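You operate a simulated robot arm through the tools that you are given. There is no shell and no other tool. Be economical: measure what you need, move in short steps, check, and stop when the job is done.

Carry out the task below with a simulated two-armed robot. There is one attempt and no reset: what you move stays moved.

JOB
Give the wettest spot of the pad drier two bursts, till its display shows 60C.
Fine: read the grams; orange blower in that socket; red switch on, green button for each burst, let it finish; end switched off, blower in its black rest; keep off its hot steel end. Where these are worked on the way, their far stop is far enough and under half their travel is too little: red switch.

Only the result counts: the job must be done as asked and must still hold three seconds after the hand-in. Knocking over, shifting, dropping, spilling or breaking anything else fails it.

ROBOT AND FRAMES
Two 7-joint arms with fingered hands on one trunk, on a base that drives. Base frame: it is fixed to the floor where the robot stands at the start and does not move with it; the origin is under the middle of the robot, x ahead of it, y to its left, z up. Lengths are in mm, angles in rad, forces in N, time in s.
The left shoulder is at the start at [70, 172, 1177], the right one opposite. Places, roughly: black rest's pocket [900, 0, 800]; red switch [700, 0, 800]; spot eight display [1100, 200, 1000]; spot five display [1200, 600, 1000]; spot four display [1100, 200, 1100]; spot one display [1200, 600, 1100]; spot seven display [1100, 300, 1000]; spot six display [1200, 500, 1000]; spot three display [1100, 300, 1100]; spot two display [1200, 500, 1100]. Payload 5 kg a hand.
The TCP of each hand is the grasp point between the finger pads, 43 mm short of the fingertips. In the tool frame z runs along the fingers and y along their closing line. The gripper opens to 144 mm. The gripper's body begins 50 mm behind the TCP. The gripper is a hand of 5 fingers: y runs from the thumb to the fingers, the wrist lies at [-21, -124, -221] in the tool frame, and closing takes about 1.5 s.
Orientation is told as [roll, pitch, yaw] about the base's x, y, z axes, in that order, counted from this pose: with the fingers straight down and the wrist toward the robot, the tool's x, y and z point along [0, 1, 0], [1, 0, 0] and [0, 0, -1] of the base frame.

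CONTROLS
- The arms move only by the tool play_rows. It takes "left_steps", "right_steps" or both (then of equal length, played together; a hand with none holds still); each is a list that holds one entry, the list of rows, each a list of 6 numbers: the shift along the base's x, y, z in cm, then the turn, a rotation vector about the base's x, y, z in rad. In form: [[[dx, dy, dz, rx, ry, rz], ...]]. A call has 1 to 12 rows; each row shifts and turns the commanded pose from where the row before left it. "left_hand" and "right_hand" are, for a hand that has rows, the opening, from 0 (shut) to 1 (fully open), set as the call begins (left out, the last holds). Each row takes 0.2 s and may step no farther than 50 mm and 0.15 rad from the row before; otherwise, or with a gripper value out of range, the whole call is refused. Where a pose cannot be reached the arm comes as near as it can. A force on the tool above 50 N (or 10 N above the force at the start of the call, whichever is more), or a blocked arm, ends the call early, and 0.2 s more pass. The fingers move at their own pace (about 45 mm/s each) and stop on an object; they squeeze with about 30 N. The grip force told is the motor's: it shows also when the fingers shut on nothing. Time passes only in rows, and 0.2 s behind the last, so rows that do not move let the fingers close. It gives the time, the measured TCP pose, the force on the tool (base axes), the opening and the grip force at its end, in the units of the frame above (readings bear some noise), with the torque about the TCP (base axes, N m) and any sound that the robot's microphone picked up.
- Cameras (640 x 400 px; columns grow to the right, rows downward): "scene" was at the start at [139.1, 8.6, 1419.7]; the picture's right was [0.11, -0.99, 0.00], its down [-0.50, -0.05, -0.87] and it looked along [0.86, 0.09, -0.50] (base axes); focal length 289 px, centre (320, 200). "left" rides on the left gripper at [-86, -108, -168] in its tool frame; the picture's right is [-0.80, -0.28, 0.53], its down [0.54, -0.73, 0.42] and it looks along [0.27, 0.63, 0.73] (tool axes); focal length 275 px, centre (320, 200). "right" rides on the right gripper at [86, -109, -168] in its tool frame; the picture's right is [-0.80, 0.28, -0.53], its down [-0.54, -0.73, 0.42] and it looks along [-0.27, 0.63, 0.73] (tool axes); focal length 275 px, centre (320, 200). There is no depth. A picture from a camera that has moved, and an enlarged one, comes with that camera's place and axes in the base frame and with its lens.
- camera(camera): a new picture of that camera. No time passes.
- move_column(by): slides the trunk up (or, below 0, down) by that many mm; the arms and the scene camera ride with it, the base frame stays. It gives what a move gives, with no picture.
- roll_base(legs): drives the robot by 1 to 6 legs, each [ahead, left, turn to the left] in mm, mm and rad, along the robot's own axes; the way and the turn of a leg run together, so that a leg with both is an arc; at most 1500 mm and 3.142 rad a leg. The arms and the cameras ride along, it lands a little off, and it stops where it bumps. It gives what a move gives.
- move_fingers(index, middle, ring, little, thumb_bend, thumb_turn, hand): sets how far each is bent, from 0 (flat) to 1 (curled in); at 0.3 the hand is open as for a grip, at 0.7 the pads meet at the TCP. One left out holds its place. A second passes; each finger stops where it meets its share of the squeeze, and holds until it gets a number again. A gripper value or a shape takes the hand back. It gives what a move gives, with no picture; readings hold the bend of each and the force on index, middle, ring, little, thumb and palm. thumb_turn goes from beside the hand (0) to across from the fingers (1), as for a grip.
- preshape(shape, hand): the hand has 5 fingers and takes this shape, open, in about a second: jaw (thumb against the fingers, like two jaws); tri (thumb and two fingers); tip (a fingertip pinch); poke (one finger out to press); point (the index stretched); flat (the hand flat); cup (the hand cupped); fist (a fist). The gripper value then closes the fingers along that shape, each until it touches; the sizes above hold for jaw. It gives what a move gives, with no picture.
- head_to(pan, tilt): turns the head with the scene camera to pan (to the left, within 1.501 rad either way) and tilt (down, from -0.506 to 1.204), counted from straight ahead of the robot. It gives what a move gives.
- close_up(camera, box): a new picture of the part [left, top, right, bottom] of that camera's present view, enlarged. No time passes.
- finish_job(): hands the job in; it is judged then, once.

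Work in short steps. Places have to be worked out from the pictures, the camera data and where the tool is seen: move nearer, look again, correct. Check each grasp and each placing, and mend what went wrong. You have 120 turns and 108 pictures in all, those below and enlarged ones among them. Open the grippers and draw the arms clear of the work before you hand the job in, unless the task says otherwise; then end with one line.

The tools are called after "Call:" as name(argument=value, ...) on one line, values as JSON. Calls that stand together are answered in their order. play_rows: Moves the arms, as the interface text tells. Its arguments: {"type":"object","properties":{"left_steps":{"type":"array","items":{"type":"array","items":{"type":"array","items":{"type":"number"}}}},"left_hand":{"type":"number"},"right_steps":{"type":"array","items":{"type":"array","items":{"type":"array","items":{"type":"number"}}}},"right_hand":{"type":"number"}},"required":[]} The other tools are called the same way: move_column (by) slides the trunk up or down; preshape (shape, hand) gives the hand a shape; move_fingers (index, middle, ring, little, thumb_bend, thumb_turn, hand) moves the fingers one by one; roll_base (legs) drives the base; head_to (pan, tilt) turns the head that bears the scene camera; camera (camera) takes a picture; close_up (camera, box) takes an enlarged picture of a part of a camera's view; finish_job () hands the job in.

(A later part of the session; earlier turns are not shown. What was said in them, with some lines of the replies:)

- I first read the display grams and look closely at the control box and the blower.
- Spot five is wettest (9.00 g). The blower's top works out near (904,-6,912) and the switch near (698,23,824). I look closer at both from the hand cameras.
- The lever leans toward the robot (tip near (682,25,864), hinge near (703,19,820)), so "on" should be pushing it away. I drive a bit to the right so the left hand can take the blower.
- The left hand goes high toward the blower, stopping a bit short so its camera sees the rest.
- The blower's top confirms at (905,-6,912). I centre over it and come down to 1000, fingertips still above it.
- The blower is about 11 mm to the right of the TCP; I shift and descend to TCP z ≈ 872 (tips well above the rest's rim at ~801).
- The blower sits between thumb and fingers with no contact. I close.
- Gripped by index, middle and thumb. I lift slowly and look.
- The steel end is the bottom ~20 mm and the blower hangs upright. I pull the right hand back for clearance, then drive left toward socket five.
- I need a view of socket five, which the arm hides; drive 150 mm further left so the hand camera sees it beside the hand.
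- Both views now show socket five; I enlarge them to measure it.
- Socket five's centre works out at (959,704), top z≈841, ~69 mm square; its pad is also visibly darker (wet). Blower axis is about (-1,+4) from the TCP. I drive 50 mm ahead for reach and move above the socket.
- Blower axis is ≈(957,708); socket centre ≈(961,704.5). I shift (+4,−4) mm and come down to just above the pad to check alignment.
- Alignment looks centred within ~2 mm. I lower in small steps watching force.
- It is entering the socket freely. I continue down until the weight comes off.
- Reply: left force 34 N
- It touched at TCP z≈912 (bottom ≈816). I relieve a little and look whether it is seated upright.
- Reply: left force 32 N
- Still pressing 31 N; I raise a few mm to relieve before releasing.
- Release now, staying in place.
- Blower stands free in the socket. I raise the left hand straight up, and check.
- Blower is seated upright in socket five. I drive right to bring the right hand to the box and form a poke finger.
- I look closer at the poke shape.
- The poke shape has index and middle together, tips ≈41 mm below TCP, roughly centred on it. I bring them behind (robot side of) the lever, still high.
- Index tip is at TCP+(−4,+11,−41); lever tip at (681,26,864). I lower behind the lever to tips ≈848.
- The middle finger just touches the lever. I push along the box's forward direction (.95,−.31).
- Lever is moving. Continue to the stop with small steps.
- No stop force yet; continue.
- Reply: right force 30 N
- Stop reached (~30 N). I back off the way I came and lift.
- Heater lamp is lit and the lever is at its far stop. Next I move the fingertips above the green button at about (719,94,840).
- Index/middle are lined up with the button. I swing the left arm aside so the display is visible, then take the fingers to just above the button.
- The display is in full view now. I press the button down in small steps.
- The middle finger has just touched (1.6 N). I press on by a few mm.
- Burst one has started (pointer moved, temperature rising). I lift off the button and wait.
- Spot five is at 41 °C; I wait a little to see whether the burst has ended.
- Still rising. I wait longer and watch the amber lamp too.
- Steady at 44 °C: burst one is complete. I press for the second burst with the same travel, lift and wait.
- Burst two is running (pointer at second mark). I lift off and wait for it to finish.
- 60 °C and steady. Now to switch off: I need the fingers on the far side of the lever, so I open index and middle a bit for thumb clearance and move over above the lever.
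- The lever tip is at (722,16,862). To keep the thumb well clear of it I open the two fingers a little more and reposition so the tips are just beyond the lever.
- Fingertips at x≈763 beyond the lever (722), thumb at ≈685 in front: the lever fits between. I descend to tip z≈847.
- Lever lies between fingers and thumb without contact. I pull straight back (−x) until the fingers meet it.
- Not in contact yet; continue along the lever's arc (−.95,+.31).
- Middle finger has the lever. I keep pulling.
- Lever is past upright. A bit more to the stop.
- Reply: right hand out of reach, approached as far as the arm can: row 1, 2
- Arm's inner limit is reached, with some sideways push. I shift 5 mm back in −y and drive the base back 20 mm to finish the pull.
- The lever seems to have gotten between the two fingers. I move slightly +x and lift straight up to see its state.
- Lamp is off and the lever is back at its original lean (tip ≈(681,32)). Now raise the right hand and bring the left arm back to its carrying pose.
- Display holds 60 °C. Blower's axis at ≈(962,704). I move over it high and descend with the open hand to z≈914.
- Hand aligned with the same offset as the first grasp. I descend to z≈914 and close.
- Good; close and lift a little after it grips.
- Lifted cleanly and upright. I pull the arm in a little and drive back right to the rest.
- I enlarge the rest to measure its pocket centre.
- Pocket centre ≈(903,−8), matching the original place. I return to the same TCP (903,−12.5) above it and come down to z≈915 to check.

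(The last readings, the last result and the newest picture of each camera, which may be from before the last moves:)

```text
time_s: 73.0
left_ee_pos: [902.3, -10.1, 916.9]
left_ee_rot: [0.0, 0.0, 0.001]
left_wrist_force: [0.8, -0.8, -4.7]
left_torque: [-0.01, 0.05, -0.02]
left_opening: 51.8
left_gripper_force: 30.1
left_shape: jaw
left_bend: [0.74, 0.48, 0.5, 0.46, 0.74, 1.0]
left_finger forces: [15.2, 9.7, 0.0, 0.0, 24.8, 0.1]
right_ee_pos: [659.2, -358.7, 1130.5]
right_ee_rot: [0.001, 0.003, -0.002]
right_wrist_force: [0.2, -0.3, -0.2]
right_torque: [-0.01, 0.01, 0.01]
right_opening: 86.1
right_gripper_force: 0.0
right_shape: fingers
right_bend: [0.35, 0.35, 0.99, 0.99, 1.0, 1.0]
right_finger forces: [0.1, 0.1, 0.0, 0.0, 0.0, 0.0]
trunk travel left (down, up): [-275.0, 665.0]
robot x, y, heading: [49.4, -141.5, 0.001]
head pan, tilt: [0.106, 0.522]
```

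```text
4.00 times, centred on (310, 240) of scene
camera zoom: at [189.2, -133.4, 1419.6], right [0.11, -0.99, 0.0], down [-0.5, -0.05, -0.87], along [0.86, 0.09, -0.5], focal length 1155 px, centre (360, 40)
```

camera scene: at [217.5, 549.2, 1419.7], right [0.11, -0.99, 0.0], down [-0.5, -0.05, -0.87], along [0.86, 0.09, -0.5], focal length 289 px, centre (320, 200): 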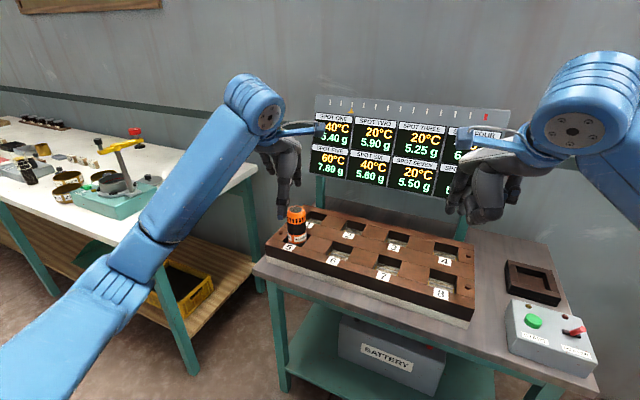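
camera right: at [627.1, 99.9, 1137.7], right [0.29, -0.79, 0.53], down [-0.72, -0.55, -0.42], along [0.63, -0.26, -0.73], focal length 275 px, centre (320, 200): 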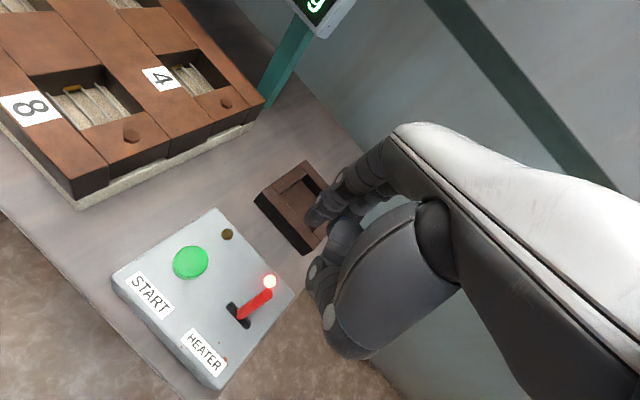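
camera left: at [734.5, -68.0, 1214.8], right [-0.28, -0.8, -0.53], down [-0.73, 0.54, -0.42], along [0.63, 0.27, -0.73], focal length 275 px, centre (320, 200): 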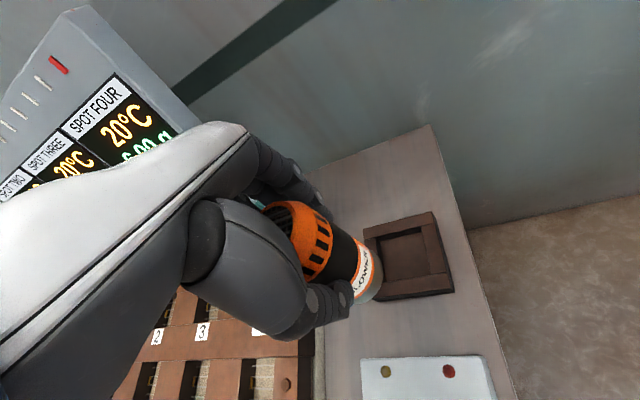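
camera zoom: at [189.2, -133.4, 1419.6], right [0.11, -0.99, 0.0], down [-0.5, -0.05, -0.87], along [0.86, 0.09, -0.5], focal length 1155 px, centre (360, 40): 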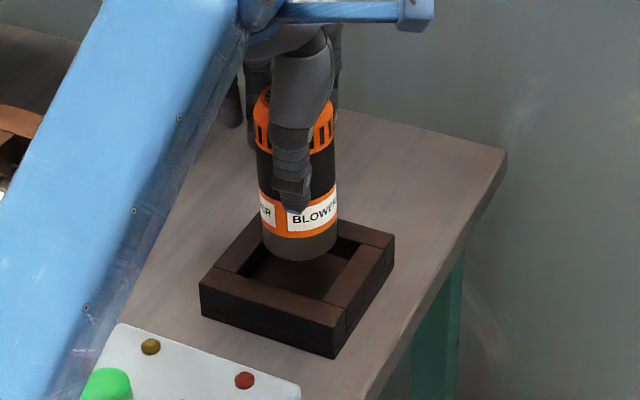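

Well centred (about 7 mm gap on the visible sides). I lower into the pocket gently.

Call:
play_rows(left_steps=[[[0, 0, -1.5, 0, 0, 0], [0, 0, -1.2, 0, 0, 0], [0, 0, -0.8, 0, 0, 0], [0, 0, -0.5, 0, 0, 0], [0, 0, -0.3, 0, 0, 0]]])

Call:
close_up(camera="left", box=[300, 180, 440, 360])

```text
time_s: 74.2
left_ee_pos: [901.5, -11.0, 875.7]
left_ee_rot: [-0.001, 0.003, -0.001]
left_wrist_force: [0.2, 1.0, -5.9]
left_torque: [-0.04, 0.04, 0.02]
left_opening: 51.8
left_gripper_force: 30.0
left_shape: jaw
left_bend: [0.74, 0.48, 0.5, 0.46, 0.74, 1.0]
left_finger forces: [15.0, 9.5, 0.1, 0.1, 24.8, 0.0]
right_ee_pos: [659.7, -360.5, 1132.5]
right_ee_rot: [-0.002, 0.003, 0.001]
right_wrist_force: [-0.1, -0.9, -0.6]
right_torque: [0.01, 0.0, 0.01]
right_opening: 86.1
right_gripper_force: 0.1
right_shape: fingers
right_bend: [0.35, 0.35, 0.99, 0.99, 1.0, 1.0]
right_finger forces: [0.1, 0.0, 0.0, 0.1, 0.1, 0.1]
trunk travel left (down, up): [-275.0, 665.0]
robot x, y, heading: [47.3, -141.8, 0.0]
head pan, tilt: [0.106, 0.522]
```

```text
2.22 times, centred on (370, 270) of left
camera zoom: at [794.1, -97.5, 1041.4], right [-0.29, -0.8, -0.53], down [-0.73, 0.54, -0.42], along [0.63, 0.27, -0.73], focal length 612 px, centre (209, 44)
```

zoom: 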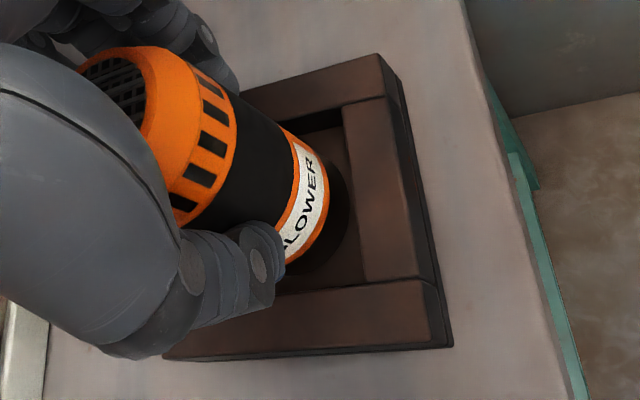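

It is inside the pocket, not yet touching. Lower in 2 mm steps until the weight transfers.

Call:
play_rows(left_steps=[[[0, 0, -0.2, 0, 0, 0], [0, 0, -0.2, 0, 0, 0]]])

```text
time_s: 74.8
left_ee_pos: [902.5, -12.4, 872.5]
left_ee_rot: [-0.001, -0.003, -0.001]
left_wrist_force: [-1.3, -2.8, 1.0]
left_torque: [-0.01, -0.06, -0.04]
left_opening: 51.6
left_gripper_force: 30.2
left_shape: jaw
left_bend: [0.74, 0.48, 0.5, 0.46, 0.74, 1.0]
left_finger forces: [15.2, 9.9, 0.1, 0.0, 26.0, 0.1]
right_ee_pos: [658.3, -358.4, 1131.3]
right_ee_rot: [0.001, -0.001, 0.0]
right_wrist_force: [0.6, 0.0, -0.8]
right_torque: [0.05, -0.02, -0.02]
right_opening: 86.3
right_gripper_force: 0.1
right_shape: fingers
right_bend: [0.35, 0.35, 0.99, 0.99, 1.0, 1.0]
right_finger forces: [0.0, 0.0, 0.0, 0.0, 0.0, 0.0]
trunk travel left (down, up): [-275.0, 665.0]
robot x, y, heading: [45.5, -142.8, -0.002]
head pan, tilt: [0.106, 0.522]
```

Weight is on the pocket floor (same height as originally). Release.

Call:
play_rows(left_steps=[[[0, 0, 0, 0, 0, 0], [0, 0, 0, 0, 0, 0], [0, 0, 0, 0, 0, 0], [0, 0, 0, 0, 0, 0], [0, 0, 0, 0, 0, 0], [0, 0, 0, 0, 0, 0], [0, 0, 0, 0, 0, 0], [0, 0, 0, 0, 0, 0], [0, 0, 0, 0, 0, 0]]], left_hand=1)

Call:
close_up(camera="left", box=[220, 160, 440, 380])

```text
time_s: 76.8
left_ee_pos: [902.4, -12.6, 872.2]
left_ee_rot: [0.001, 0.0, -0.001]
left_wrist_force: [0.8, 0.0, -0.8]
left_torque: [-0.01, -0.01, -0.05]
left_opening: 143.7
left_gripper_force: 0.1
left_shape: jaw
left_bend: [0.3, 0.3, 0.3, 0.3, 0.3, 0.98]
left_finger forces: [0.0, 0.1, 0.0, 0.0, 0.0, 0.0]
right_ee_pos: [658.1, -358.9, 1132.5]
right_ee_rot: [0.001, 0.001, 0.0]
right_wrist_force: [0.7, 0.6, -0.4]
right_torque: [-0.03, 0.0, 0.02]
right_opening: 86.2
right_gripper_force: 0.1
right_shape: fingers
right_bend: [0.35, 0.35, 0.99, 0.99, 1.0, 1.0]
right_finger forces: [0.0, 0.1, 0.0, 0.0, 0.0, 0.0]
trunk travel left (down, up): [-275.0, 665.0]
robot x, y, heading: [45.1, -144.1, 0.003]
head pan, tilt: [0.106, 0.522]
```

```text
1.82 times, centred on (330, 270) of left
camera zoom: at [793.9, -98.1, 1038.4], right [-0.28, -0.8, -0.53], down [-0.73, 0.54, -0.42], along [0.63, 0.27, -0.73], focal length 500 px, centre (302, 73)
```

zoom: 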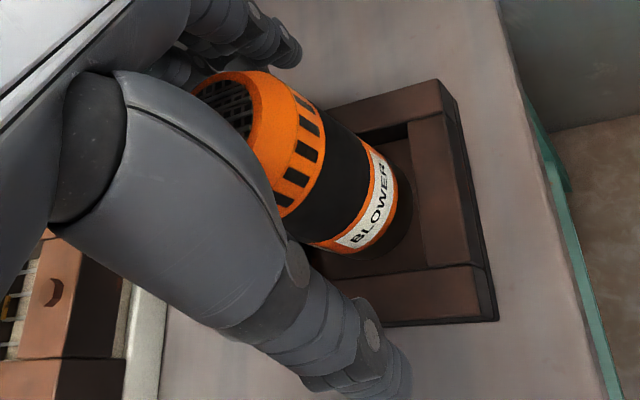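

Standing free. I rise straight up, draw the left arm back and open the right hand.

Call:
play_rows(left_steps=[[[0, 0, 2, 0, 0, 0], [0, 0, 4, 0, 0, 0], [0, 0, 4, 0, 0, 0], [0, 0, 4, 0, 0, 0], [0, 0, 4, 0, 0, 0], [0, 0, 4, 0, 0, 0], [-4, 3, 0, 0, 0, 0], [-4, 3, 0, 0, 0, 0], [-4, 3, 0, 0, 0, 0], [-4, 3, 0, 0, 0, 0], [-4, 3, 0, 0, 0, 0], [-4, 3, 0, 0, 0, 0]]])

Call:
preshape(hand="right", shape="jaw")

Call:
camera(camera="scene")

Call:
close_up(camera="scene", box=[220, 200, 360, 340])

```text
time_s: 79.3
left_ee_pos: [659.2, 169.2, 1092.7]
left_ee_rot: [-0.001, -0.002, -0.001]
left_wrist_force: [-0.6, -0.6, -0.7]
left_torque: [-0.01, -0.08, 0.03]
left_opening: 144.0
left_gripper_force: 0.0
left_shape: jaw
left_bend: [0.3, 0.3, 0.3, 0.3, 0.3, 0.98]
left_finger forces: [0.0, 0.1, 0.0, 0.0, 0.1, 0.0]
right_ee_pos: [656.0, -358.3, 1133.0]
right_ee_rot: [-0.003, -0.003, -0.001]
right_wrist_force: [-1.3, -0.1, 0.5]
right_torque: [-0.02, -0.05, -0.05]
right_opening: 86.2
right_gripper_force: 0.1
right_shape: fingers
right_bend: [0.35, 0.35, 0.99, 0.99, 1.0, 1.0]
right_finger forces: [0.0, 0.0, 0.1, 0.0, 0.0, 0.0]
trunk travel left (down, up): [-275.0, 665.0]
robot x, y, heading: [46.3, -140.4, -0.007]
head pan, tilt: [0.106, 0.522]
```

```text
time_s: 80.2
left_ee_pos: [661.6, 168.9, 1092.5]
left_ee_rot: [-0.001, 0.0, 0.0]
left_wrist_force: [-0.6, 1.2, -0.1]
left_torque: [0.02, 0.0, 0.0]
left_opening: 144.0
left_gripper_force: 0.2
left_shape: jaw
left_bend: [0.3, 0.3, 0.3, 0.3, 0.3, 0.98]
left_finger forces: [0.0, 0.1, 0.0, 0.0, 0.1, 0.0]
right_ee_pos: [658.6, -358.6, 1131.8]
right_ee_rot: [0.0, 0.001, -0.002]
right_wrist_force: [-0.4, 0.4, 1.0]
right_torque: [-0.03, 0.0, 0.0]
right_opening: 143.7
right_gripper_force: 0.0
right_shape: jaw
right_bend: [0.3, 0.3, 0.3, 0.3, 0.3, 0.98]
right_finger forces: [0.0, 0.0, 0.0, 0.0, 0.1, 0.1]
trunk travel left (down, up): [-275.0, 665.0]
robot x, y, heading: [50.7, -143.6, -0.001]
head pan, tilt: [0.106, 0.522]
```

```text
19 pictures are left
camera scene: at [187.4, -133.5, 1419.7], right [0.11, -0.99, 0.0], down [-0.5, -0.05, -0.87], along [0.86, 0.09, -0.5], focal length 289 px, centre (320, 200)
```

scene: 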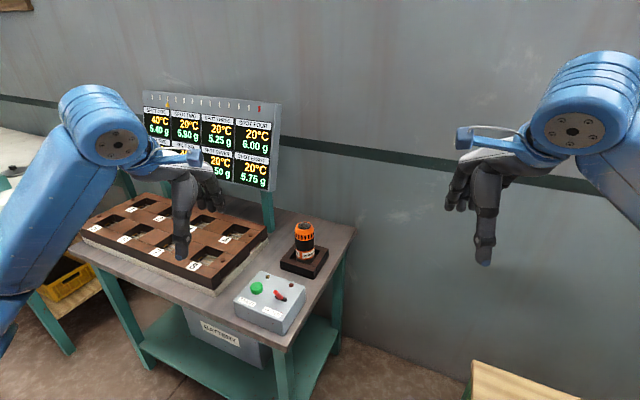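

```text
2.86 times, centred on (290, 270) of scene
camera zoom: at [187.4, -133.5, 1419.7], right [0.11, -0.99, 0.0], down [-0.5, -0.05, -0.87], along [0.86, 0.09, -0.5], focal length 825 px, centre (406, 0)
```

zoom: 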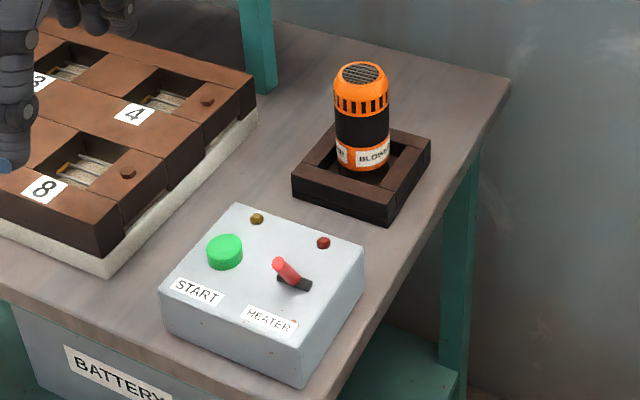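

The blower stands in its rest, and the heater is off: its lamp is dark and the lever is back at its starting lean. Spot five last read 60 °C, and both hands are open and clear. I hand the job in.

Call:
finish_job()

```text
The job is handed in.
```

The job is handed in: spot five (wettest, 9.00 g at the start) got two full bursts and its display last read 60 °C, the heater is switched off, and the blower is back upright in its black rest.
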